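You operate a simulated robot arm through the tools that you are given. There is no shell and no other tool.

You run a simulated two-armed robot. Do the job below in one go: nothing can be reset, and whatever is moved stays where it is left.

JOB
Pick up the bottle labelled "descaler" from the wooden packing table with one hand, pass it to the other hand and put it on the top of the orange plate. Put the 22 brass nozzle tip from the wooden packing table on the cardboard pad there and the 20 brass nozzle tip in the filter basket there. Put the blue wheel on top of the grey butyl block on the top of the frame bench. Turn the speed dial to 2. Fetch the black edge guard and set it on the top shelf of the pane cart. Any order will do. Set down upright: bottle.

Only the result counts: the job must be done as asked and must still hold three seconds after the hand-in. Knocking over, shifting, dropping, spilling or breaking anything else fails it.

ROBOT AND FRAMES
Two 7-joint arms with two-finger grippers on one trunk, on a base that drives. Base frame: it is fixed to the floor where the robot stands at the start and does not move with it; the origin is under the middle of the robot, x ahead of it, y to its left, z up. Units: m, rad, N and s.
The left shoulder is at the start at [0.04, 0.17, 1.148], the right one opposite. With the tool pointing down near the work surface each hand reaches from about 0.22 to 0.68 m from the robot's upright axis, wherever it stands, measured 20 degrees to its own side. Places, roughly: black edge guard (11x3x4 cm) [5.3, 8, 0.5]; blue bottle, green bottle, grey bottle [-0.5, 2, 0.75]; blue wheel (6x5x2 cm) [0, 7.3, 0.9]; brass nozzle tip [0, 1.25, 0.75]; cardboard pad (11x6x2 cm) [-0.4, 1.6, 0.8]; filter basket [-0.5, 1.25, 0.75]; grey butyl block [-0.25, 7, 1]; speed dial [6.6, 6.1, 1.1]; top of the orange plate (29x23 cm) [0.7, -1.6, 0.84]; top shelf of the pane cart (98x21 cm) [5.62, 8.06, 1.56]. Payload 2.69 kg a hand.
Tool frame (each hand has its own): the origin (TCP) lies between the finger pads and is the grasp point; the fingertips stand 0.02 m ahead of it; z points along the fingers, y is the line along which they close. Largest opening 0.1 m; the body of the gripper starts 0.063 m behind the TCP.
Orientation is told as [roll, pitch, yaw] about the base's x, y, z axes, in that order, counted from this pose: with the fingers straight down and closing along the base's y, the tool's x points along the base's -x, its y along +y and its z along -z.

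CONTROLS
- The arms move only by the tool jog_arm. It takes "left_moves", "right_moves" or both (then of equal length, played together; a hand with none holds still); each is one flat list of numbers, 6 for each row, row after row: the shift along the base's x, y, z in units of 25 mm (1.0 is 25 mm), then the turn, a rotation vector about the base's x, y, z in units of 5 degrees (1.0 is 5 degrees). In form: [x, y, z, rx, ry, rz, x, y, z, rx, ry, rz, ...]. A call has 1 to 20 rows; each row shifts and turns the commanded pose from where the row before left it. "left_gripper" and "right_gripper" are, for a hand that has rows, the finger opening in m, from 0 to 0.1, set as the call begins (left out, the last holds). A call with a number of a shift or a turn outside -1 to 1 is refused whole. Rows are played at 5 a second. More than 0.05 m and 0.15 rad between two rows, or a gripper value outside its range, and nothing of the call is played. A pose out of reach is approached as far as the arm can. The call stops where the force on the tool passes 40 N (or 10 N more than at its start, if that is more) or the arm is blocked; 0.2 s more then pass. Each finger travels about 0.108 m/s and halts on what it meets, pressing with about 38 N; the grip force reading is that of the motor and also rises with nothing between the fingers. The clock runs only during rows and for 0.2 s after the last one: add rows that do not move to give the fingers time. It gives the time, the measured TCP pose, the force on the tool (base axes), the opening and the grip force at its end, in the units of the frame above (readings bear some noise), with the torque about the TCP (base axes, N m) and any sound that the robot's microphone picked up.
- Cameras (640 x 400 px; columns grow to the right, rows downward): "scene" is now at [0.1785, -0.0014, 1.096]; the picture's right is [0.00, -1.00, 0.00], its down [-0.02, 0.00, -1.00] and it looks along [1.00, 0.00, -0.02] (base axes); focal length 214 px, centre (320, 200). "left" rides on the left gripper at [0.07, 0.019, -0.099] in its tool frame; the picture's right is [-0.26, 0.97, 0.00], its down [-0.75, -0.20, -0.63] and it looks along [-0.61, -0.16, 0.78] (tool axes); focal length 230 px, centre (320, 200). "right" rides on the right gripper at [0.07, -0.019, -0.099] in its tool frame; the picture's right is [0.26, 0.97, 0.00], its down [-0.75, 0.20, -0.63] and it looks along [-0.61, 0.16, 0.78] (tool axes); focal length 230 px, centre (320, 200).
- camera(camera): a new picture of that camera. It takes no simulated time.
- lift_body(by): slides the trunk up (or, below 0, down) by that many m; the arms and the scene camera ride with it, the base frame stays. It gives what a move gives, with no picture.
- roll_base(legs): drives the robot by 1 to 6 legs, each [ahead, turn to the left] in m and rad, along the robot's own axes; the way and the turn of a leg run together, so that a leg with both is an arc; at most 1.5 m and 3.142 rad a leg. The arms and the cameras ride along, it lands a little off, and it stops where it bumps. It gives what a move gives.
- aim_head(pan, tilt): turns the head with the scene camera to pan (to the left, within 1.047 rad either way) and tilt (down, from -0.506 to 1.204), counted from straight ahead of the robot. It gives what a move gives.
- pixel_to_xyz(camera, pixels): for up to 12 pixels [column, row] of the newest picture of that camera ("zoom" is the newest enlarged one), the place [x, y, z] in the base frame of the surface seen there, good to about 0.003 m. It takes no simulated time.
- close_up(camera, box): a new picture of the part [left, top, right, bottom] of that camera's present view, enlarged. It takes no simulated time.
- finish_job(): hands the job in; it is judged then, once.

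Open the grippers and draw the arms clear of the work before you hand the job in, unless the task says otherwise.

The tools are called after "Call:" as a command line: name --argument value ..., lists and objects as JSON in quotes. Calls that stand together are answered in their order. jog_arm: Moves the arms, as the interface text tells. Its arguments: {"type":"object","properties":{"left_moves":{"type":"array"},"left_gripper":{"type":"number"},"right_moves":{"type":"array"},"right_gripper":{"type":"number"}},"required":[]} The other tools are called the same way: lift_body (by) slides the trunk up or down; roll_base (legs) drives the base; aim_head (pan, tilt) turns the head that bears the scene camera; camera (camera) takes a picture; pixel_to_xyz (camera, pixels) gives the place of the surface under pixels of a picture; close_up (camera, box) takes an enlarged picture of a part of a camera's view; finish_job () hands the job in.

At the start:

```text
time: 0.0
left_eef_pos: [0.4037, 0.1539, 1.1204]
left_ee_rot: [0.0, 0.002, 0.004]
left_contact_force: [-0.7, -0.2, 0.1]
left_wrist_torque: [0.04, -0.01, -0.01]
left_finger_gap: 0.1002
left_grip_force: 0.0
right_eef_pos: [0.3892, -0.1863, 1.0759]
right_ee_rot: [0.0, 0.001, 0.006]
right_contact_force: [-0.1, -0.4, -0.4]
right_wrist_torque: [0.03, 0.02, 0.0]
right_finger_gap: 0.1001
right_grip_force: 0.0
trunk travel left (down, up): [-0.375, 0.315]
robot x, y, heading: [-0.0008, 0.0015, -0.003]
head pan, tilt: [0.002, 0.0]
```

scene: 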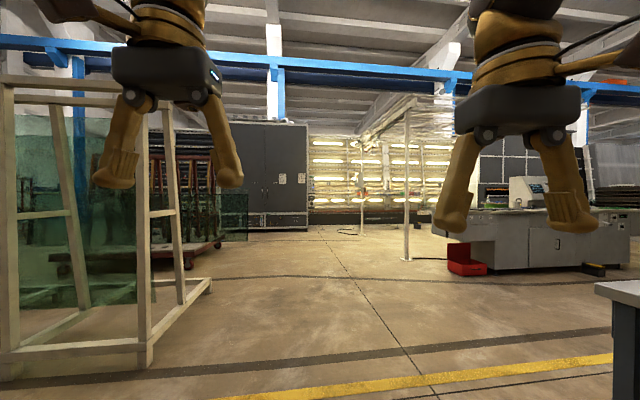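
right: 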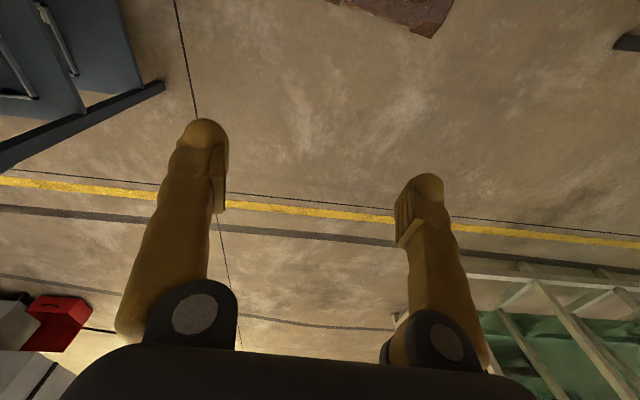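
left: 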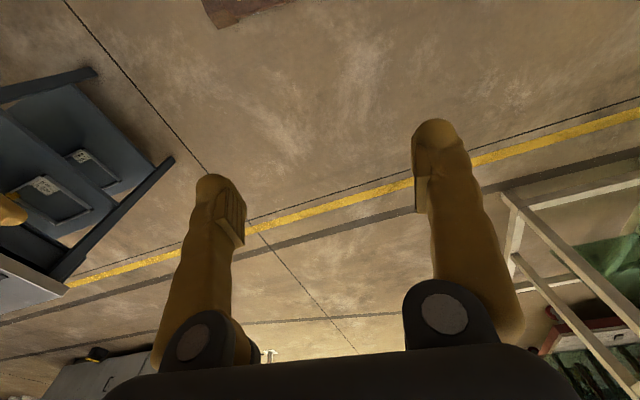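

The opening picture shows the shop ahead with the packing table out of view to the left. I pan the head left to look toward the packing table.

Call:
aim_head --pan 1.04 --tilt 0.3

```text
time: 1.3
left_eef_pos: [0.3869, 0.1541, 1.124]
left_ee_rot: [0.002, -0.014, 0.004]
left_contact_force: [0.0, -0.1, -1.1]
left_wrist_torque: [-0.01, 0.02, 0.0]
left_finger_gap: 0.1001
left_grip_force: 0.1
right_eef_pos: [0.3728, -0.1857, 1.0803]
right_ee_rot: [0.0, -0.013, 0.008]
right_contact_force: [0.7, -1.2, 0.0]
right_wrist_torque: [0.01, 0.01, -0.03]
right_finger_gap: 0.0999
right_grip_force: 0.1
trunk travel left (down, up): [-0.375, 0.315]
robot x, y, heading: [-0.0019, -0.0028, 0.002]
head pan, tilt: [1.04, 0.3]
```

Head is at pan 1.04; I take a picture of what lies to the left.

Call:
camera --camera "scene"

```text
taken
```

scene: 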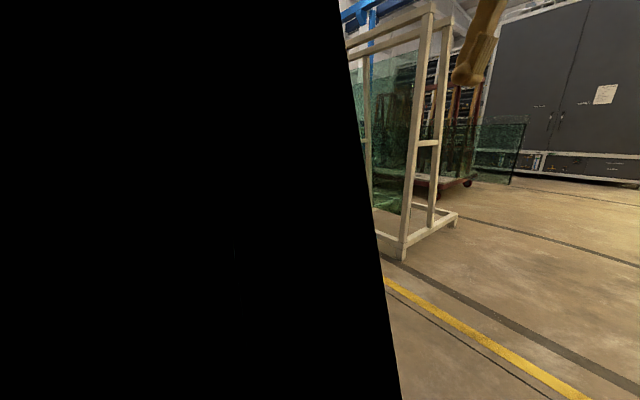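

The left half of the picture is black (something very close to the camera). I check what that is via pixel depth.

Call:
pixel_to_xyz --camera "scene" --pixels '[[200, 200], [50, 100], [350, 300], [450, 300], [405, 245], [560, 180]]'

Call:
aim_head --pan 0.6 --tilt 0.3

Call:
camera --camera "scene"

```text
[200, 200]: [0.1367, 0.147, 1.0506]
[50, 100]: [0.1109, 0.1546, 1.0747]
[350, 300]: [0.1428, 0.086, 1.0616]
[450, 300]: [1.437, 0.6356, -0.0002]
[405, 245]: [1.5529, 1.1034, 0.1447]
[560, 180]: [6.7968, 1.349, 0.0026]
```

```text
time: 2.2
left_eef_pos: [0.3857, 0.1536, 1.1256]
left_ee_rot: [0.001, -0.016, 0.006]
left_contact_force: [0.0, 0.0, -0.2]
left_wrist_torque: [0.03, 0.01, 0.01]
left_finger_gap: 0.1002
left_grip_force: 0.1
right_eef_pos: [0.3727, -0.1863, 1.0822]
right_ee_rot: [0.001, -0.014, 0.008]
right_contact_force: [-0.1, 0.1, 0.3]
right_wrist_torque: [-0.02, 0.0, 0.05]
right_finger_gap: 0.0998
right_grip_force: 0.2
trunk travel left (down, up): [-0.375, 0.315]
robot x, y, heading: [0.0056, -0.0007, 0.002]
head pan, tilt: [0.6, 0.3]
```

```text
taken
```

scene: 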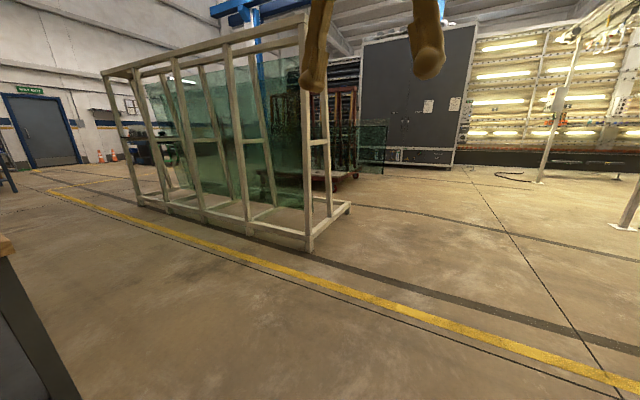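

The table's corner shows at the lower left (px 5,250), and the glass rack stands at about x 1.5, y 1.1. I turn the base left toward the packing table and look with head level-ish.

Call:
roll_base --legs '[[0, 1.57]]'

Call:
aim_head --pan 0.0 --tilt 0.3

Call:
camera --camera "scene"

```text
time: 6.5
left_eef_pos: [-0.1501, 0.3868, 1.1254]
left_ee_rot: [0.0, -0.015, 1.567]
left_contact_force: [-0.4, 0.1, -0.3]
left_wrist_torque: [0.01, 0.0, 0.01]
left_finger_gap: 0.0999
left_grip_force: 0.0
right_eef_pos: [0.1875, 0.3721, 1.082]
right_ee_rot: [-0.001, -0.016, 1.567]
right_contact_force: [0.0, -0.5, -0.2]
right_wrist_torque: [0.0, 0.01, 0.03]
right_finger_gap: 0.0997
right_grip_force: 0.1
trunk travel left (down, up): [-0.375, 0.315]
robot x, y, heading: [0.008, 0.0018, 1.559]
head pan, tilt: [0.6, 0.3]
```

```text
time: 7.5
left_eef_pos: [-0.1504, 0.3695, 1.1121]
left_ee_rot: [0.003, 0.025, 1.566]
left_contact_force: [-0.5, 0.0, -1.0]
left_wrist_torque: [-0.02, 0.0, 0.02]
left_finger_gap: 0.1001
left_grip_force: 0.1
right_eef_pos: [0.1883, 0.3522, 1.0769]
right_ee_rot: [-0.002, 0.004, 1.568]
right_contact_force: [-0.2, -0.2, 1.7]
right_wrist_torque: [0.02, -0.03, 0.0]
right_finger_gap: 0.0997
right_grip_force: 0.0
trunk travel left (down, up): [-0.375, 0.315]
robot x, y, heading: [0.0064, -0.0004, 1.56]
head pan, tilt: [0.0, 0.3]
```

```text
taken
```

scene: 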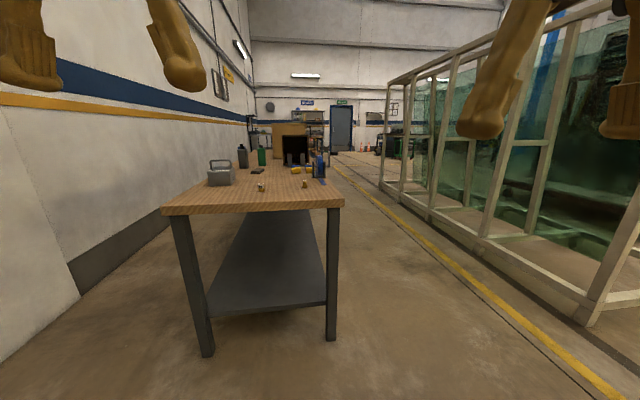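

The packing table stands end-on ahead: basket-like item at (221,172), two small nozzle tips at (262,187) and (305,184), bottles at (243,157), (262,157), (319,165). I zoom in.

Call:
close_up --camera "scene" --box '[160, 110, 360, 235]'

Call:
pixel_to_xyz --camera "scene" --pixels '[[164, 208], [342, 202], [221, 172], [262, 187], [305, 184], [243, 157], [262, 157], [319, 165], [200, 350], [80, 290], [585, 310], [100, 200]]'

```text
3.20 times, centred on (260, 172) of scene
```

zoom: 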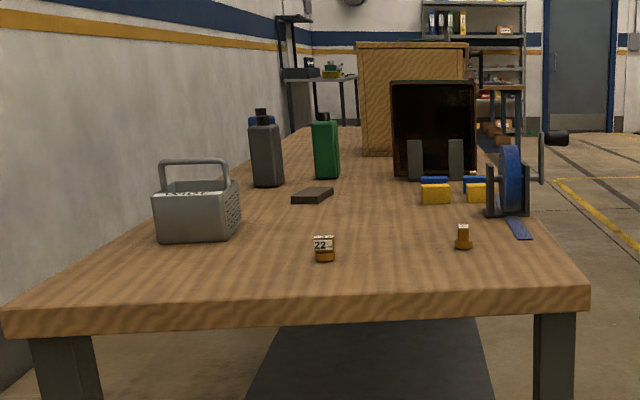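

```text
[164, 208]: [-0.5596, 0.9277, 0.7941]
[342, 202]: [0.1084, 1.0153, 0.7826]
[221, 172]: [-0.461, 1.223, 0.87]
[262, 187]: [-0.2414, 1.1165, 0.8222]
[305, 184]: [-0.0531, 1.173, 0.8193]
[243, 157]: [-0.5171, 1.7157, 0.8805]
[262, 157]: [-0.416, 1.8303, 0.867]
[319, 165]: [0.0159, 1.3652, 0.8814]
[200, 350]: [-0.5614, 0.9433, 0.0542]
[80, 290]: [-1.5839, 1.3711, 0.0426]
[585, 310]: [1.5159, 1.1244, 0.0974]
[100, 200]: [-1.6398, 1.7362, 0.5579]
```

The zoom shows "22" on the left nozzle at zoom (324,247), another nozzle at (463,238), pad at (313,195), basket at (198,210), bottles at (265,150), (326,150). I measure these and table edges.

Call:
pixel_to_xyz --camera "zoom" --pixels '[[313, 195], [324, 262], [463, 248], [265, 185], [328, 176], [262, 120], [5, 310], [588, 285], [198, 240], [480, 140], [250, 170], [318, 130]]'

Call:
close_up --camera "scene" --box '[230, 135, 350, 210]'

```text
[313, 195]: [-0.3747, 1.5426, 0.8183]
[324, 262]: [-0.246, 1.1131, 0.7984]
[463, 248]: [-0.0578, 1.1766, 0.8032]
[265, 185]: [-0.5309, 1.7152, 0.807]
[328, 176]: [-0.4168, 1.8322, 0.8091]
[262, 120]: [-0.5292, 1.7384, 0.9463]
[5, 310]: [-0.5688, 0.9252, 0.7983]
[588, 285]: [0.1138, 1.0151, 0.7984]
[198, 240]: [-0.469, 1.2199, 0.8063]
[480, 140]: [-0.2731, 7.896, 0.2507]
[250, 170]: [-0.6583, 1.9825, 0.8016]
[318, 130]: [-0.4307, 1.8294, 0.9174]
```

```text
5.33 times, centred on (290, 172) of scene
```

zoom: 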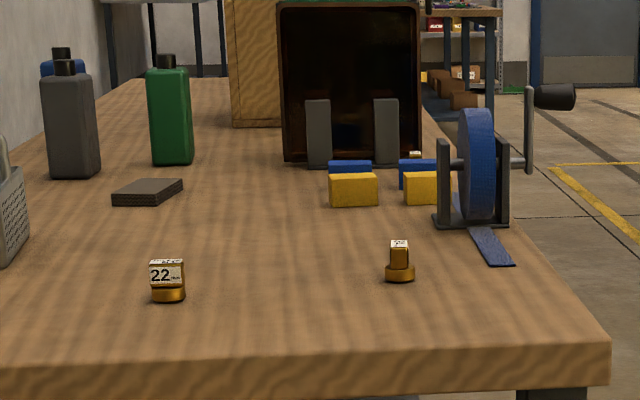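

A white-tagged thing peeks out at zoom (415,155), possibly a third nozzle; I measure it along with the shelf edge before driving nearer.

Call:
pixel_to_xyz --camera "zoom" --pixels '[[415, 154], [398, 245], [165, 270], [575, 98], [352, 190], [430, 190], [510, 262], [350, 80]]'

Call:
pixel_to_xyz --camera "scene" --pixels '[[265, 300], [205, 315], [330, 300], [275, 212], [290, 140], [310, 150]]'

```text
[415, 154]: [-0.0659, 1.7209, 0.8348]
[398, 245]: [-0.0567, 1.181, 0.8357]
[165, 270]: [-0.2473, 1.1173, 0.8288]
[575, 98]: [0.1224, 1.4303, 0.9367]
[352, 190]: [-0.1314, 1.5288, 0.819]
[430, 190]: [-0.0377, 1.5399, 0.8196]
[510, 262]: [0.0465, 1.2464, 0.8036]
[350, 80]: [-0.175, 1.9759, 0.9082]
```

```text
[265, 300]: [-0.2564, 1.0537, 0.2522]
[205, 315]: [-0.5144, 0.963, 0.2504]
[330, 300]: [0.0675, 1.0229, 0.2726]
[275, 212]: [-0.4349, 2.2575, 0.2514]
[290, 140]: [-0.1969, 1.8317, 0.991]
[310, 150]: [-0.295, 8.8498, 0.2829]
```

There is likely a third nozzle at (-0.066,1.72). I drive nearer to the table's near end and square up to it to read the labels.

Call:
roll_base --legs '[[0, 0.41], [0.6, 0], [0, -0.27]]'

Call:
aim_head --pan 0.0 --tilt 0.5

Call:
camera --camera "scene"

```text
time: 8.3
left_eef_pos: [-0.1652, 0.3209, 1.096]
left_ee_rot: [0.002, 0.087, 1.61]
left_contact_force: [0.2, -0.2, 0.1]
left_wrist_torque: [0.02, -0.02, 0.02]
left_finger_gap: 0.0999
left_grip_force: 0.1
right_eef_pos: [0.1745, 0.317, 1.054]
right_ee_rot: [-0.001, 0.087, 1.611]
right_contact_force: [-0.4, -0.1, 0.3]
right_wrist_torque: [0.03, 0.01, 0.0]
right_finger_gap: 0.1001
right_grip_force: 0.0
trunk travel left (down, up): [-0.375, 0.315]
robot x, y, heading: [0.0093, 0.0005, 1.605]
head pan, tilt: [0.0, 0.3]
stopped in leg 1: the robot was blocked; the commanded pose is now the measured one
```

```text
time: 9.1
left_eef_pos: [-0.1662, 0.3227, 1.0958]
left_ee_rot: [0.003, 0.086, 1.611]
left_contact_force: [-0.9, 1.0, 0.1]
left_wrist_torque: [-0.01, 0.04, -0.02]
left_finger_gap: 0.1001
left_grip_force: 0.1
right_eef_pos: [0.1749, 0.3183, 1.0552]
right_ee_rot: [-0.002, 0.083, 1.613]
right_contact_force: [0.4, 0.6, 0.2]
right_wrist_torque: [0.04, 0.0, 0.01]
right_finger_gap: 0.1002
right_grip_force: 0.0
trunk travel left (down, up): [-0.375, 0.315]
robot x, y, heading: [0.0089, -0.0004, 1.599]
head pan, tilt: [0.0, 0.499]
```

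```text
taken
```

scene: 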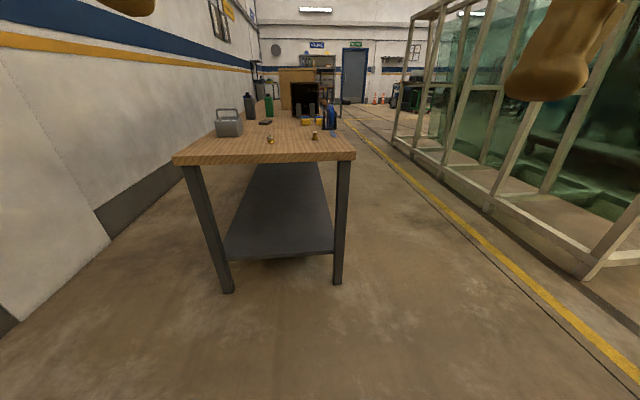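

The turn was stopped at heading 1.6 as "blocked", though forces read near zero. I look through both wrist cameras and pan the head left to find what may be close by.

Call:
camera --camera "left"

Call:
camera --camera "right"

Call:
aim_head --pan 0.6 --tilt 0.6

Call:
camera --camera "scene"

```text
taken
```

left: 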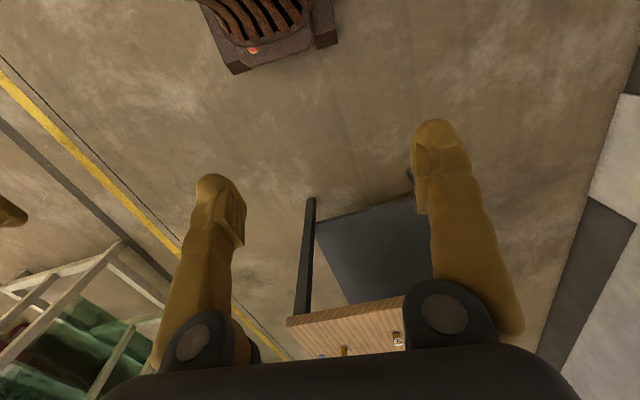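

```text
taken
```

right: 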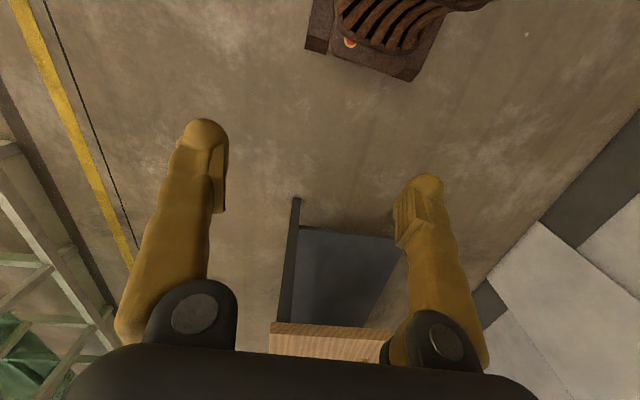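

```text
time: 10.1
left_eef_pos: [-0.1634, 0.3237, 1.0963]
left_ee_rot: [0.006, 0.086, 1.61]
left_contact_force: [-0.1, -0.5, -0.2]
left_wrist_torque: [-0.01, 0.0, 0.0]
left_finger_gap: 0.0999
left_grip_force: 0.0
right_eef_pos: [0.1761, 0.3185, 1.0544]
right_ee_rot: [-0.003, 0.085, 1.611]
right_contact_force: [0.2, 0.5, 0.4]
right_wrist_torque: [0.03, 0.0, 0.01]
right_finger_gap: 0.1002
right_grip_force: 0.1
trunk travel left (down, up): [-0.375, 0.315]
robot x, y, heading: [0.0068, -0.0008, 1.604]
head pan, tilt: [0.6, 0.6]
```

```text
taken
```

scene: 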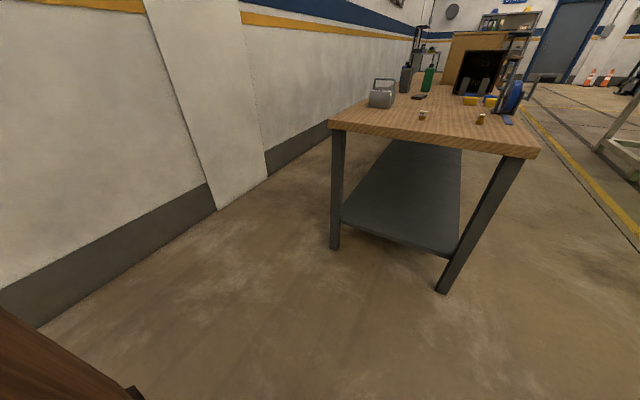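

At the lower left (60,360) there is a brown object close to the robot's left; I measure it and the wall.

Call:
pixel_to_xyz --camera "scene" --pixels '[[20, 340], [60, 360], [100, 385], [135, 394], [5, 390], [60, 395], [40, 325], [215, 208], [330, 245], [440, 290], [200, 340], [270, 175]]'

Call:
aim_head --pan 0.8 --tilt 1.1

Call:
camera --camera "scene"

```text
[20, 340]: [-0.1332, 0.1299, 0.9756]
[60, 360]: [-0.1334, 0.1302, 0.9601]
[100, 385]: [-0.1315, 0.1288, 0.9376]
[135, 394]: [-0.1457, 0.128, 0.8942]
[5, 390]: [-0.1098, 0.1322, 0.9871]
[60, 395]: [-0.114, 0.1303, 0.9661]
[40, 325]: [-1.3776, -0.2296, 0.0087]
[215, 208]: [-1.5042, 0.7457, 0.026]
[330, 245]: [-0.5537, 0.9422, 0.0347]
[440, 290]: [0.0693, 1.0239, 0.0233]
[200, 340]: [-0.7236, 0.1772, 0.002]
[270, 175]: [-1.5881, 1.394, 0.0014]
```

```text
time: 11.0
left_eef_pos: [-0.1662, 0.3228, 1.0959]
left_ee_rot: [0.003, 0.085, 1.611]
left_contact_force: [1.1, 0.0, 0.0]
left_wrist_torque: [0.01, 0.0, -0.03]
left_finger_gap: 0.0998
left_grip_force: 0.0
right_eef_pos: [0.1759, 0.3175, 1.0542]
right_ee_rot: [-0.003, 0.084, 1.611]
right_contact_force: [0.4, -0.7, 0.8]
right_wrist_torque: [0.01, 0.02, -0.02]
right_finger_gap: 0.1
right_grip_force: 0.1
trunk travel left (down, up): [-0.375, 0.315]
robot x, y, heading: [0.0094, -0.0009, 1.6]
head pan, tilt: [0.799, 1.1]
```

```text
taken
```

scene: 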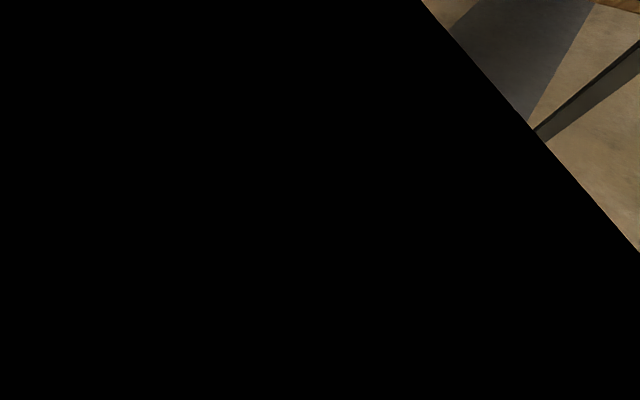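

The brown shape is my own upper arm (z≈0.96, right beside the camera), so nothing visible blocks. I retry with a small left turn to learn what happens.

Call:
aim_head --pan 0.0 --tilt 0.5

Call:
roll_base --legs '[[0, 0.1]]'

```text
time: 12.1
left_eef_pos: [-0.1658, 0.3221, 1.0955]
left_ee_rot: [0.004, 0.085, 1.611]
left_contact_force: [0.7, 0.5, 0.3]
left_wrist_torque: [0.0, 0.03, 0.0]
left_finger_gap: 0.1002
left_grip_force: 0.1
right_eef_pos: [0.1754, 0.3183, 1.0541]
right_ee_rot: [-0.001, 0.085, 1.611]
right_contact_force: [-0.4, -0.5, -0.2]
right_wrist_torque: [0.03, 0.0, -0.01]
right_finger_gap: 0.1
right_grip_force: 0.1
trunk travel left (down, up): [-0.375, 0.315]
robot x, y, heading: [0.0093, 0.0014, 1.605]
head pan, tilt: [0.0, 0.499]
```

```text
time: 13.0
left_eef_pos: [-0.1765, 0.2744, 1.0869]
left_ee_rot: [0.005, 0.131, 1.653]
left_contact_force: [-0.4, -1.0, 0.4]
left_wrist_torque: [0.01, 0.01, 0.0]
left_finger_gap: 0.0997
left_grip_force: 0.1
right_eef_pos: [0.1637, 0.2832, 1.0454]
right_ee_rot: [0.0, 0.128, 1.657]
right_contact_force: [-0.1, 0.1, -0.2]
right_wrist_torque: [0.03, 0.01, -0.02]
right_finger_gap: 0.1
right_grip_force: 0.0
trunk travel left (down, up): [-0.375, 0.315]
robot x, y, heading: [0.008, 0.0014, 1.648]
head pan, tilt: [0.0, 0.499]
stopped in leg 1: the robot was blocked; the commanded pose is now the measured one
```

Again it turned ~0.045 rad, then "blocked", with both hands drawn back ~4 cm and no force. I look at the wrist views to see the base (grille block at the top of the picture) and measure it.

Call:
camera --camera "left"

Call:
camera --camera "right"

Call:
camera --camera "scene"

```text
taken
```

left: 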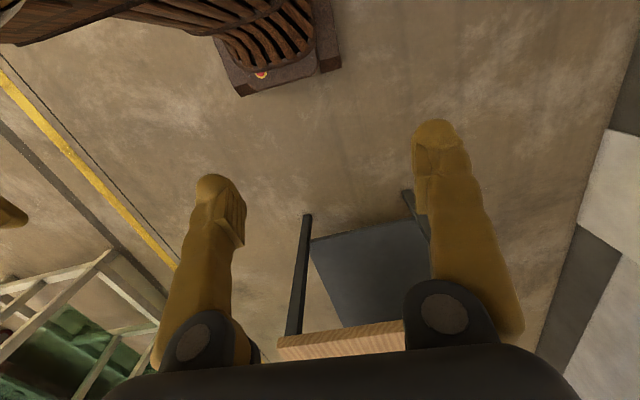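

```text
taken
```

right: 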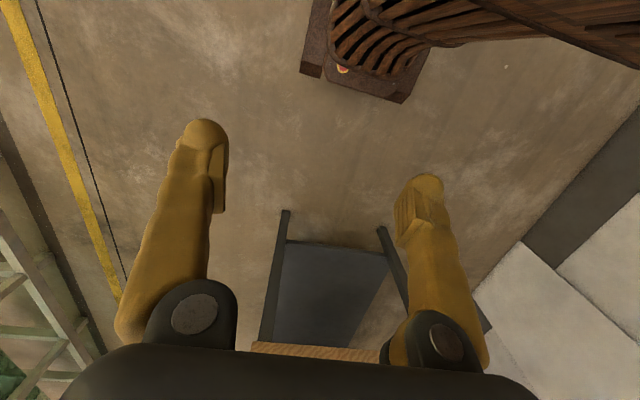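

```text
taken
```

scene: 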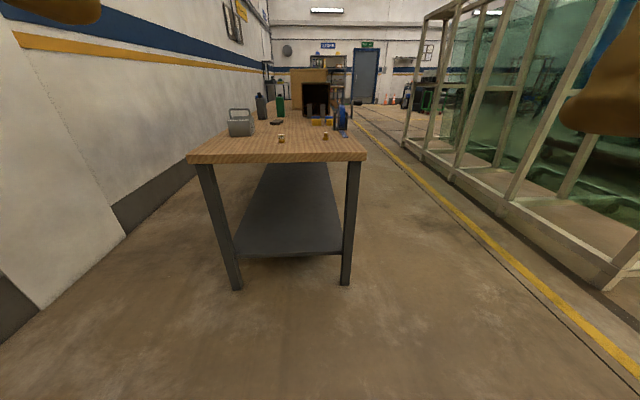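

I measure the base's outline in the left view: corners near (243,93), (338,65), (220,45), (325,5).

Call:
pixel_to_xyz --camera "left" --pixels '[[243, 92], [336, 66], [218, 42], [325, 10], [270, 40], [60, 20], [180, 10], [290, 340], [300, 330], [260, 75]]'

Call:
pixel_to_xyz --camera "right" --pixels '[[305, 72], [400, 98], [420, 55], [325, 30], [560, 40], [450, 20], [380, 80]]'

```text
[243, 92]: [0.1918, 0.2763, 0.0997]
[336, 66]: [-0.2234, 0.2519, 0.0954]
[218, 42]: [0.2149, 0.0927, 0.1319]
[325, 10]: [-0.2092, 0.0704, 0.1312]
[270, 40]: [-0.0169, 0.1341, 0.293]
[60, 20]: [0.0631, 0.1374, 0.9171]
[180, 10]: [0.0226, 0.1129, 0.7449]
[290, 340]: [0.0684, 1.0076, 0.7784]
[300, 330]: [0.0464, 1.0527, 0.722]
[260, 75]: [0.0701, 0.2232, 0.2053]
```

```text
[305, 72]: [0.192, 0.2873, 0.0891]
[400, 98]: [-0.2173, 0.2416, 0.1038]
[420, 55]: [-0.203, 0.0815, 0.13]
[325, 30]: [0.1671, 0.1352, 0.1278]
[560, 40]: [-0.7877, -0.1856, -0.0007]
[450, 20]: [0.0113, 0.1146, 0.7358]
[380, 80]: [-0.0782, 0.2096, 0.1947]
```

The base spans about 0.28 m ahead and ±0.21 m wide. I pan right to check the bench on the robot's right side for contact.

Call:
aim_head --pan -1.0 --tilt 0.5

Call:
camera --camera "scene"

```text
time: 14.2
left_eef_pos: [-0.176, 0.2764, 1.0867]
left_ee_rot: [0.005, 0.128, 1.653]
left_contact_force: [-0.1, -0.6, 1.0]
left_wrist_torque: [0.0, 0.02, -0.01]
left_finger_gap: 0.1002
left_grip_force: 0.0
right_eef_pos: [0.1645, 0.2863, 1.0461]
right_ee_rot: [-0.001, 0.129, 1.657]
right_contact_force: [-0.5, 0.5, -0.6]
right_wrist_torque: [-0.06, 0.01, 0.0]
right_finger_gap: 0.0998
right_grip_force: 0.0
trunk travel left (down, up): [-0.375, 0.315]
robot x, y, heading: [0.0034, 0.0035, 1.646]
head pan, tilt: [-1.0, 0.499]
```

```text
taken
```

scene: 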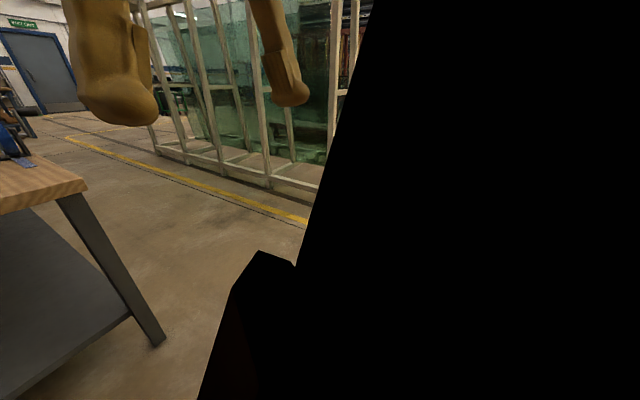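

The upper arm hides the right side. The hands have crept back, so I re-extend both arms ahead by ~10 cm and level them, then retry the turn.

Call:
jog_arm --left_moves '[0, 1, 0.3, 0.4, 0.03, 0, 0, 1, 0.3, 0.4, 0.03, 0, 0, 1, 0.3, 0.4, 0.03, 0, 0, 1, 0.3, 0.3, 0.03, 0, 0, 0.5, 0, 0, 0, 0, 0, 0, 0, 0, 0, 0]' --right_moves '[0, 1, 0.3, 0.4, 0.03, 0, 0, 1, 0.3, 0.4, 0.03, 0, 0, 1, 0.3, 0.4, 0.03, 0, 0, 1, 0.3, 0.3, 0.03, 0, 0, 0, 0, 0, 0, 0, 0, 0, 0, 0, 0, 0]'

Call:
aim_head --pan 0.0 --tilt 0.4

Call:
roll_base --legs '[[0, 0.05]]'

```text
time: 15.6
left_eef_pos: [-0.1771, 0.3929, 1.1331]
left_ee_rot: [0.003, -0.063, 1.652]
left_contact_force: [1.1, -0.3, -0.5]
left_wrist_torque: [-0.01, 0.0, -0.01]
left_finger_gap: 0.1
left_grip_force: 0.1
right_eef_pos: [0.1624, 0.3923, 1.0875]
right_ee_rot: [-0.002, -0.063, 1.659]
right_contact_force: [0.1, 0.4, 0.4]
right_wrist_torque: [0.0, -0.01, 0.02]
right_finger_gap: 0.1001
right_grip_force: 0.0
trunk travel left (down, up): [-0.375, 0.315]
robot x, y, heading: [0.0098, 0.0006, 1.646]
head pan, tilt: [-1.0, 0.499]
```

```text
time: 16.9
left_eef_pos: [-0.1769, 0.392, 1.132]
left_ee_rot: [0.004, -0.061, 1.653]
left_contact_force: [-0.3, -0.3, 0.5]
left_wrist_torque: [-0.03, -0.01, -0.01]
left_finger_gap: 0.0998
left_grip_force: 0.1
right_eef_pos: [0.1631, 0.3917, 1.0884]
right_ee_rot: [-0.002, -0.064, 1.66]
right_contact_force: [0.1, 0.5, 0.7]
right_wrist_torque: [0.05, 0.02, -0.01]
right_finger_gap: 0.1002
right_grip_force: 0.0
trunk travel left (down, up): [-0.375, 0.315]
robot x, y, heading: [0.0083, -0.0026, 1.649]
head pan, tilt: [0.0, 0.4]
```

```text
time: 17.8
left_eef_pos: [-0.1856, 0.3504, 1.1356]
left_ee_rot: [0.001, -0.067, 1.684]
left_contact_force: [0.1, -0.2, 0.2]
left_wrist_torque: [0.03, 0.02, 0.01]
left_finger_gap: 0.1
left_grip_force: 0.1
right_eef_pos: [0.1524, 0.3589, 1.0847]
right_ee_rot: [0.0, -0.042, 1.694]
right_contact_force: [0.3, -1.3, 1.0]
right_wrist_torque: [0.08, 0.03, -0.02]
right_finger_gap: 0.0999
right_grip_force: 0.1
trunk travel left (down, up): [-0.375, 0.315]
robot x, y, heading: [0.0058, 0.0003, 1.684]
head pan, tilt: [0.0, 0.4]
stopped in leg 1: the robot was blocked; the commanded pose is now the measured one
```

It turned 0.035 then "blocked" again, hands having slipped back 4 cm with no force. I try a more extended, lower arm pose (ahead ~0.5 m, z≈1.0) in case the folded arms are the trouble.

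Call:
jog_arm --left_moves '[0, 1, -0.6, 0, 0, 0, 0, 1, -0.6, 0, 0, 0, 0, 1, -0.6, 0, 0, 0, 0, 1, -0.6, 0, 0, 0, 0, 1, -0.6, 0, 0, 0, 0, 1, -0.6, 0, 0, 0, 0, 0, 0, 0, 0, 0]' --right_moves '[0, 1, -0.4, 0, 0, 0, 0, 1, -0.4, 0, 0, 0, 0, 1, -0.4, 0, 0, 0, 0, 1, -0.4, 0, 0, 0, 0, 1, -0.4, 0, 0, 0, 0, 1, -0.4, 0, 0, 0, 0, 0, 0, 0, 0, 0]'

Call:
roll_base --legs '[[0, 0.05]]'

```text
time: 19.4
left_eef_pos: [-0.1856, 0.5021, 1.0546]
left_ee_rot: [0.002, -0.092, 1.685]
left_contact_force: [0.4, -0.7, 0.2]
left_wrist_torque: [0.0, 0.02, -0.03]
left_finger_gap: 0.1
left_grip_force: 0.0
right_eef_pos: [0.1508, 0.512, 1.0392]
right_ee_rot: [0.002, -0.089, 1.692]
right_contact_force: [-0.2, 0.0, 1.1]
right_wrist_torque: [0.02, 0.01, 0.0]
right_finger_gap: 0.1
right_grip_force: 0.1
trunk travel left (down, up): [-0.375, 0.315]
robot x, y, heading: [0.008, -0.0033, 1.679]
head pan, tilt: [0.0, 0.4]
```

```text
time: 20.2
left_eef_pos: [-0.2128, 0.493, 1.0535]
left_ee_rot: [0.002, -0.089, 1.735]
left_contact_force: [0.1, -0.1, -0.2]
left_wrist_torque: [0.02, -0.01, 0.04]
left_finger_gap: 0.1002
left_grip_force: 0.2
right_eef_pos: [0.1253, 0.5189, 1.0391]
right_ee_rot: [-0.001, -0.089, 1.741]
right_contact_force: [0.4, 0.1, -0.3]
right_wrist_torque: [0.02, -0.01, -0.01]
right_finger_gap: 0.0999
right_grip_force: 0.1
trunk travel left (down, up): [-0.375, 0.315]
robot x, y, heading: [0.0053, -0.0001, 1.728]
head pan, tilt: [0.0, 0.4]
```

With arms extended the turn works, so the folded pose was the trouble. I now turn and drive up to the table's near end.

Call:
roll_base --legs '[[0, 0.244], [0.5, 0], [0, -0.27]]'

Call:
camera --camera "scene"

```text
time: 24.9
left_eef_pos: [-0.3829, 0.9469, 1.0627]
left_ee_rot: [0.002, -0.107, 1.698]
left_contact_force: [-0.3, -0.3, 0.4]
left_wrist_torque: [0.0, 0.0, 0.0]
left_finger_gap: 0.0999
left_grip_force: 0.1
right_eef_pos: [-0.0467, 0.9614, 1.0457]
right_ee_rot: [0.003, -0.105, 1.704]
right_contact_force: [0.0, -0.9, 0.4]
right_wrist_torque: [0.01, 0.04, -0.02]
right_finger_gap: 0.1
right_grip_force: 0.1
trunk travel left (down, up): [-0.375, 0.315]
robot x, y, heading: [-0.1911, 0.4594, 1.691]
head pan, tilt: [0.0, 0.4]
```

```text
taken
```

scene: 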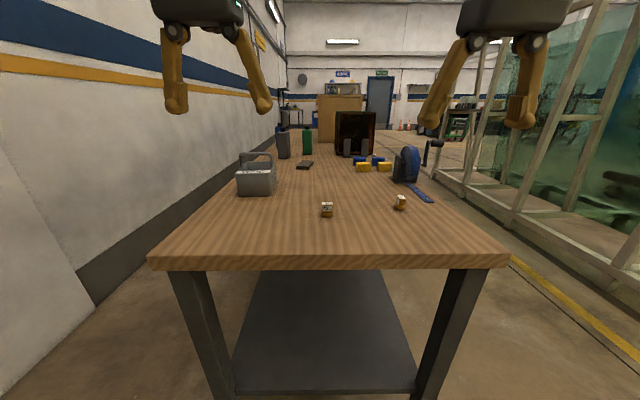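

Now at (-0.19,0.46) squared to the table. I zoom in on the tabletop items.

Call:
close_up --camera "scene" --box '[220, 110, 450, 254]'

Call:
close_up --camera "scene" --box '[300, 180, 428, 260]'

```text
2.78 times, centred on (335, 182) of scene
```

zoom: 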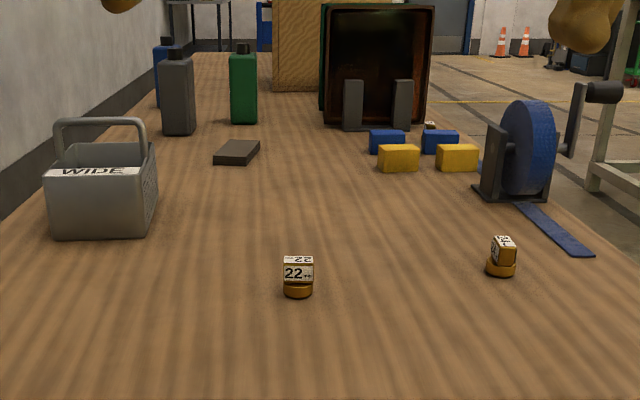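

```text
5.00 times, centred on (364, 220) of scene
```

zoom: 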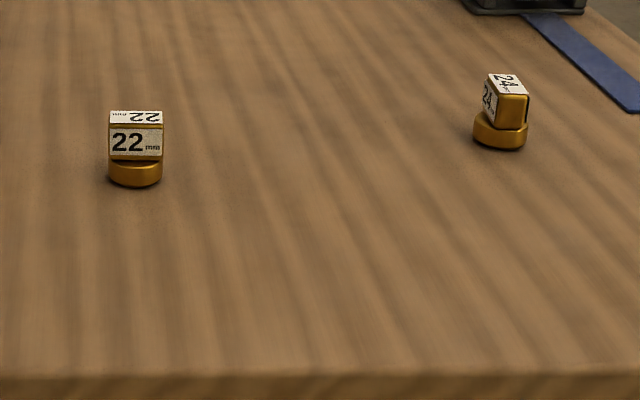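

The left nozzle reads "22", the right one "24" (a decoy); a third tag shows behind the blue box near zoom (430,125). I zoom on the back area and measure.

Call:
close_up --camera "scene" --box '[270, 110, 450, 222]'

Call:
pixel_to_xyz --camera "zoom" --pixels '[[280, 20], [405, 20], [270, 100], [400, 105], [80, 20], [110, 15], [200, 40], [560, 100], [570, 80], [500, 200], [130, 195], [570, 330]]'

```text
3.56 times, centred on (360, 166) of scene
```

zoom: 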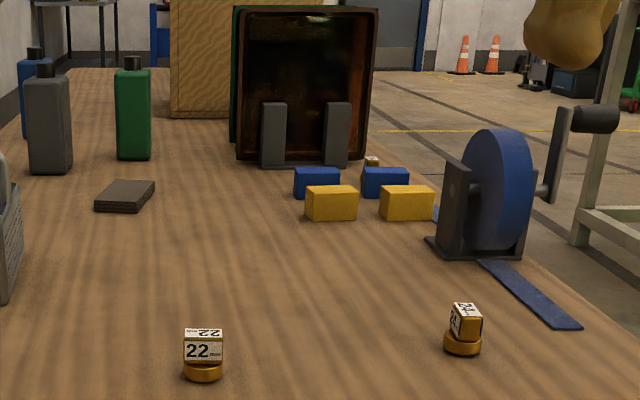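

```text
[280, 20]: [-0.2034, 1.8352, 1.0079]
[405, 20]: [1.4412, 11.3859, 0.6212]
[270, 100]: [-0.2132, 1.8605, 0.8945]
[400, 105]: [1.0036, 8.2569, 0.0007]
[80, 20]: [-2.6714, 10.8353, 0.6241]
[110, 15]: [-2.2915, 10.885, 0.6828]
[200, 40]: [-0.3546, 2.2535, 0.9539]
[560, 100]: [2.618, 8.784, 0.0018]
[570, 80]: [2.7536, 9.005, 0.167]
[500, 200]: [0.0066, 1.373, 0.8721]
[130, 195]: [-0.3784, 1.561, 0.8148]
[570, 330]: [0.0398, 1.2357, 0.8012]
```

I zoom tightly on the 22 nozzle around scene (327,210) to get its shape and place.

Call:
close_up --camera "scene" --box '[307, 195, 347, 220]'

```text
16.00 times, centred on (327, 208) of scene
```

zoom: 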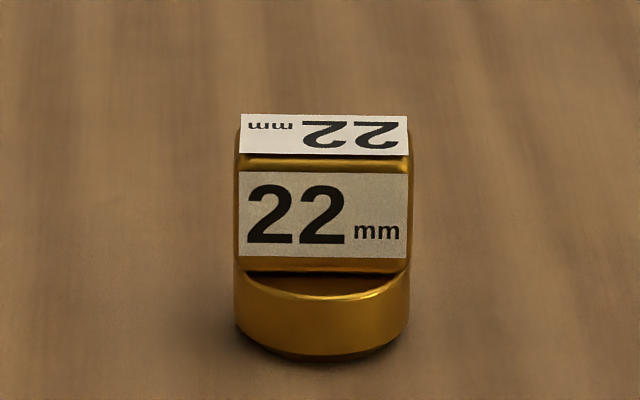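

Call:
pixel_to_xyz --camera "zoom" --pixels '[[243, 220], [404, 220], [244, 120], [404, 120], [244, 150], [406, 150], [323, 215], [323, 330], [240, 310], [405, 310], [323, 365]]'

```text
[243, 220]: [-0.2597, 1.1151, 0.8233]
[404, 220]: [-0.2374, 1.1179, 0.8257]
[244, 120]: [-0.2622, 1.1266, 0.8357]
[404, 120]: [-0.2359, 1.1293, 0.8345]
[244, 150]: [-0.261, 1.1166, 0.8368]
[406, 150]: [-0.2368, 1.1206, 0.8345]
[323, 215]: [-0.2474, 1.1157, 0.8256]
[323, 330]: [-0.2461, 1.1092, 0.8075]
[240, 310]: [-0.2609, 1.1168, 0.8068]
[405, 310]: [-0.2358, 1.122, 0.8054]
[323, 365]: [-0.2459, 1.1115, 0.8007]
```

The 22 nozzle's box is ~25 mm wide (along the table's width) and ~12 mm deep, centred near (-0.248,1.122), top z 0.835. I drive ahead 0.15 m to bring it well within the left hand's reach.

Call:
roll_base --legs '[[0.15, 0]]'

Call:
aim_head --pan 0.0 --tilt 0.7

Call:
camera --camera "scene"

Call:
camera --camera "left"

```text
time: 26.3
left_eef_pos: [-0.3987, 1.0661, 1.0769]
left_ee_rot: [0.002, -0.135, 1.7]
left_contact_force: [0.2, 0.5, 0.9]
left_wrist_torque: [-0.07, 0.0, 0.0]
left_finger_gap: 0.0998
left_grip_force: 0.1
right_eef_pos: [-0.0605, 1.0813, 1.0582]
right_ee_rot: [0.0, -0.136, 1.706]
right_contact_force: [0.9, 0.8, 0.6]
right_wrist_torque: [-0.07, -0.05, 0.0]
right_finger_gap: 0.1
right_grip_force: 0.1
trunk travel left (down, up): [-0.375, 0.315]
robot x, y, heading: [-0.2046, 0.6134, 1.695]
head pan, tilt: [0.0, 0.4]
```

```text
time: 27.1
left_eef_pos: [-0.4003, 1.0859, 1.0676]
left_ee_rot: [0.003, -0.115, 1.698]
left_contact_force: [-0.1, -0.8, 0.1]
left_wrist_torque: [0.09, 0.01, -0.01]
left_finger_gap: 0.0998
left_grip_force: 0.0
right_eef_pos: [-0.0619, 1.0992, 1.0509]
right_ee_rot: [0.002, -0.115, 1.705]
right_contact_force: [0.0, -0.3, 1.1]
right_wrist_torque: [0.06, 0.02, 0.02]
right_finger_gap: 0.1
right_grip_force: 0.0
trunk travel left (down, up): [-0.375, 0.315]
robot x, y, heading: [-0.2077, 0.6113, 1.694]
head pan, tilt: [0.0, 0.7]
```

```text
taken
```

scene: 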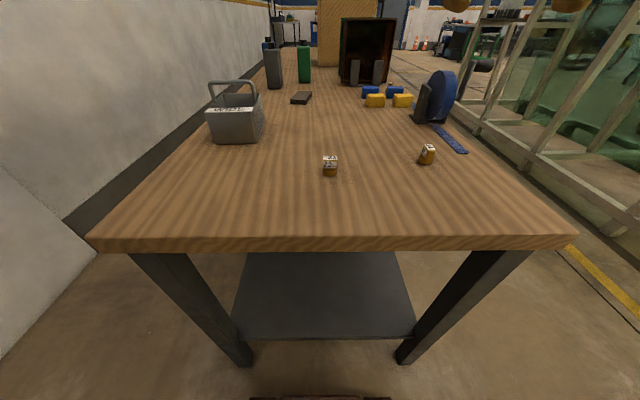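

```text
taken
```

left: 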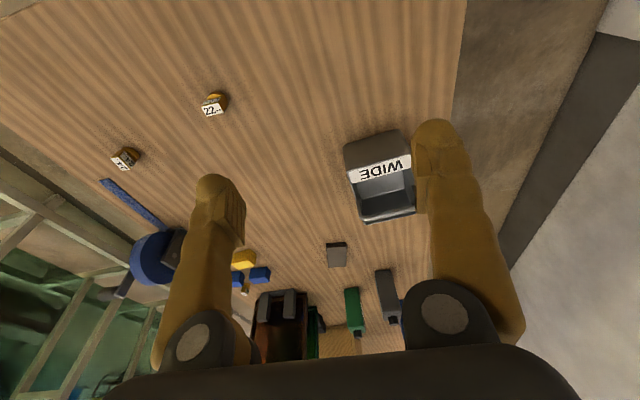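

Left hand is at (-0.400,1.086,1.068) with a slight forward tilt of 0.115. I move it over the 22 nozzle and level it, to z≈0.95.

Call:
jog_arm --left_moves '[0.87, 0.209, -0.6, -0.187, -0.024, 0, 0.87, 0.209, -0.6, -0.187, -0.024, 0, 0.87, 0.209, -0.6, -0.187, -0.024, 0, 0.87, 0.209, -0.6, -0.187, -0.024, 0, 0.87, 0.209, -0.6, -0.187, -0.024, 0, 0.87, 0.209, -0.6, -0.187, -0.024, 0, 0.87, 0.209, -0.6, -0.187, -0.024, 0, 0, 0, 0, 0, 0, 0]' --left_gripper 0.06

Call:
camera --camera "left"

Call:
camera --camera "scene"

```text
time: 29.1
left_eef_pos: [-0.2738, 1.1176, 0.9968]
left_ee_rot: [-0.067, -0.03, 1.774]
left_contact_force: [-0.8, -0.9, 0.4]
left_wrist_torque: [0.11, 0.01, 0.03]
left_finger_gap: 0.0597
left_grip_force: 0.0
right_eef_pos: [-0.0612, 1.0747, 1.0627]
right_ee_rot: [0.0, -0.14, 1.704]
right_contact_force: [0.0, -0.2, 0.4]
right_wrist_torque: [0.1, 0.03, 0.0]
right_finger_gap: 0.0999
right_grip_force: 0.0
trunk travel left (down, up): [-0.375, 0.315]
robot x, y, heading: [-0.2063, 0.6118, 1.69]
head pan, tilt: [0.0, 0.7]
stopped in row 8 (left hand): the arm was blocked; the commanded pose is now the measured one
```

```text
taken
```

left: 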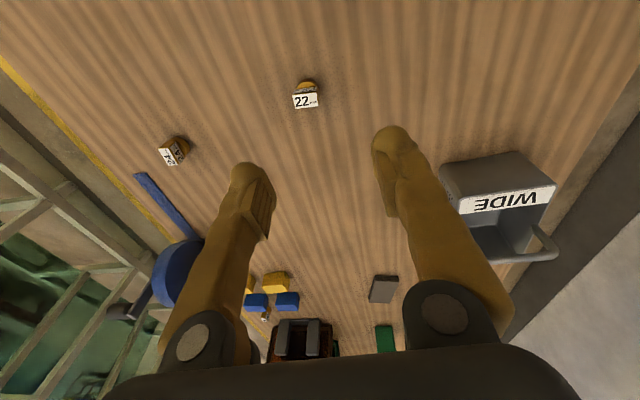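

```text
taken
```

scene: 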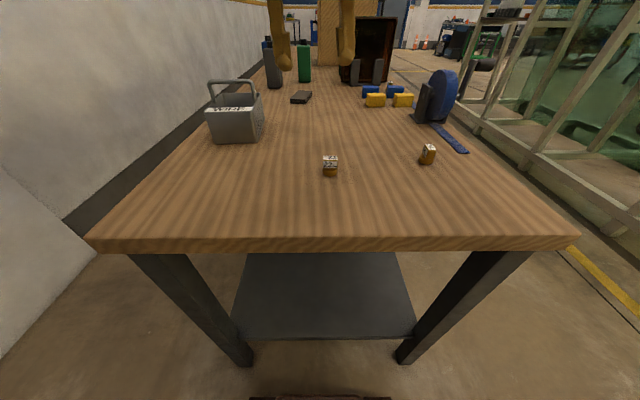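

The arm stopped near the robot's midline (a limit for the left arm there), with the nozzle still ahead. I turn the base right ~0.36 rad so the nozzle lies ~20° on the left hand's own side.

Call:
roll_base --legs '[[0, -0.36]]'

```text
time: 30.6
left_eef_pos: [-0.0911, 1.1145, 0.9938]
left_ee_rot: [-0.068, -0.023, 1.415]
left_contact_force: [-0.6, -0.5, 0.9]
left_wrist_torque: [0.0, -0.02, 0.01]
left_finger_gap: 0.0599
left_grip_force: 0.1
right_eef_pos: [0.0969, 0.999, 1.0588]
right_ee_rot: [0.001, -0.134, 1.344]
right_contact_force: [-0.5, -0.2, 0.4]
right_wrist_torque: [-0.02, -0.01, -0.02]
right_finger_gap: 0.0997
right_grip_force: 0.1
trunk travel left (down, up): [-0.375, 0.315]
robot x, y, heading: [-0.2067, 0.6123, 1.331]
head pan, tilt: [0.0, 0.7]
```

Now heading 1.33; the nozzle is ~21° left of the axis. I move the left hand over it at (-0.248,1.1225), level it and turn its yaw to the table's 1.70.

Call:
jog_arm --left_moves '[-0.897, 0.046, -0.4, -0.02, 0.116, 0.47, -0.897, 0.046, -0.4, -0.02, 0.116, 0.47, -0.897, 0.046, -0.4, -0.02, 0.116, 0.47, -0.897, 0.046, -0.4, -0.02, 0.116, 0.47, -0.897, 0.046, -0.4, -0.02, 0.116, 0.47, -0.897, 0.046, -0.4, -0.02, 0.116, 0.47, -0.897, 0.046, -0.4, -0.02, 0.116, 0.47, 0, 0, 0, 0, 0, 0, 0, 0, 0, 0, 0, 0]'

Call:
camera --camera "left"

```text
time: 32.6
left_eef_pos: [-0.2507, 1.1079, 0.9309]
left_ee_rot: [0.002, -0.027, 1.703]
left_contact_force: [0.3, 0.2, -0.6]
left_wrist_torque: [0.01, -0.01, -0.01]
left_finger_gap: 0.06
left_grip_force: 0.0
right_eef_pos: [0.0925, 0.9836, 1.0656]
right_ee_rot: [0.002, -0.15, 1.344]
right_contact_force: [1.3, -0.2, 0.8]
right_wrist_torque: [0.0, 0.0, 0.04]
right_finger_gap: 0.1
right_grip_force: 0.0
trunk travel left (down, up): [-0.375, 0.315]
robot x, y, heading: [-0.2088, 0.6096, 1.335]
head pan, tilt: [0.0, 0.7]
```

```text
taken
```

left: 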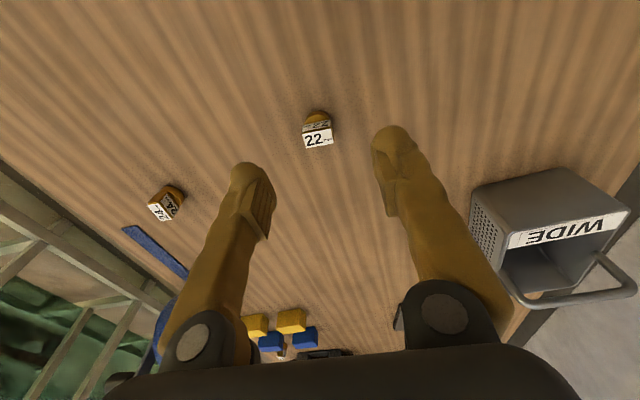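

The hand is at (-0.251,1.108,0.931), yaw 1.703. The 22 nozzle shows at (318,130) in the wrist view; I measure it.

Call:
pixel_to_xyz --camera "left" --pixels '[[318, 138], [305, 140], [331, 137], [318, 118], [303, 118], [333, 120], [318, 126]]'

```text
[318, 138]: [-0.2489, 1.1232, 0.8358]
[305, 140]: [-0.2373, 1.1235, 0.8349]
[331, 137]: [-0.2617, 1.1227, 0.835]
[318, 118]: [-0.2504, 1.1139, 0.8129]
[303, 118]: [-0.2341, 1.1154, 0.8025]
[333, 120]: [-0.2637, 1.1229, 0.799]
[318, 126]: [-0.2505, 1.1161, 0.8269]
```

The nozzle top is centred at (-0.249,1.123,0.835). I shift 15 mm forward and descend to z≈0.85.

Call:
jog_arm --left_moves '[0.03, 0.3, -0.4, -0.15, -0.02, 0, 0.03, 0.28, -0.6, -0.16, -0.02, 0, 0, 0, -0.8, 0, 0, 0, 0, 0, -0.8, 0, 0, 0, 0, 0, -0.6, 0, 0, 0, 0, 0, 0, 0, 0, 0, 0, 0, 0, 0, 0, 0]'

Call:
camera --camera "left"

```text
time: 34.2
left_eef_pos: [-0.2483, 1.1212, 0.8511]
left_ee_rot: [0.002, 0.002, 1.7]
left_contact_force: [0.5, 0.1, -0.6]
left_wrist_torque: [0.0, 0.02, 0.02]
left_finger_gap: 0.0601
left_grip_force: 0.1
right_eef_pos: [0.0919, 0.9834, 1.0671]
right_ee_rot: [0.002, -0.151, 1.344]
right_contact_force: [-0.2, 0.4, -0.1]
right_wrist_torque: [-0.01, -0.03, -0.02]
right_finger_gap: 0.1003
right_grip_force: 0.1
trunk travel left (down, up): [-0.375, 0.315]
robot x, y, heading: [-0.2102, 0.6122, 1.333]
head pan, tilt: [0.0, 0.7]
```

```text
taken
```

left: 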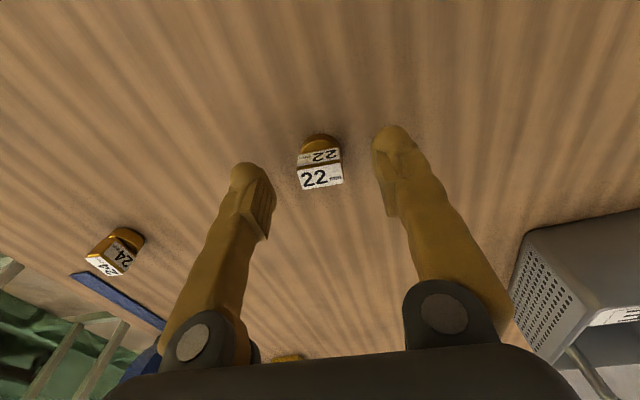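

Centred between the fingers. I descend 26 mm to z≈0.825.

Call:
jog_arm --left_moves '[0, 0.05, -0.55, 0, 0, 0, 0, 0, -0.5, 0, 0, 0, 0, 0, 0, 0, 0, 0, 0, 0, 0, 0, 0, 0]'

Call:
jog_arm --left_moves '[0, 0, 0, 0, 0, 0, 0, 0, 0, 0, 0, 0, 0, 0, 0, 0, 0, 0, 0, 0, 0, 0, 0, 0]' --left_gripper 0.0

Call:
camera --camera "left"

```text
time: 35.2
left_eef_pos: [-0.248, 1.1235, 0.8237]
left_ee_rot: [0.002, 0.0, 1.701]
left_contact_force: [0.3, -0.1, -0.5]
left_wrist_torque: [0.0, -0.01, 0.02]
left_finger_gap: 0.06
left_grip_force: 0.1
right_eef_pos: [0.0926, 0.9827, 1.066]
right_ee_rot: [0.0, -0.148, 1.343]
right_contact_force: [-0.1, 0.6, 0.1]
right_wrist_torque: [0.01, 0.05, 0.03]
right_finger_gap: 0.1001
right_grip_force: 0.1
trunk travel left (down, up): [-0.375, 0.315]
robot x, y, heading: [-0.2071, 0.6104, 1.329]
head pan, tilt: [0.0, 0.7]
```

```text
time: 36.2
left_eef_pos: [-0.2477, 1.1222, 0.8244]
left_ee_rot: [0.002, 0.001, 1.7]
left_contact_force: [0.0, 0.0, 0.4]
left_wrist_torque: [-0.04, 0.01, -0.02]
left_finger_gap: 0.0269
left_grip_force: 38.2
right_eef_pos: [0.0927, 0.9845, 1.0669]
right_ee_rot: [0.0, -0.15, 1.344]
right_contact_force: [0.4, 0.5, -0.4]
right_wrist_torque: [0.01, -0.02, 0.01]
right_finger_gap: 0.1001
right_grip_force: 0.1
trunk travel left (down, up): [-0.375, 0.315]
robot x, y, heading: [-0.2069, 0.613, 1.334]
head pan, tilt: [0.0, 0.7]
```

```text
taken
```

left: 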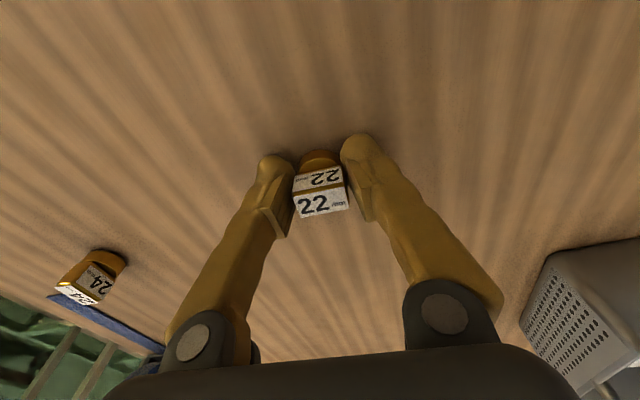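

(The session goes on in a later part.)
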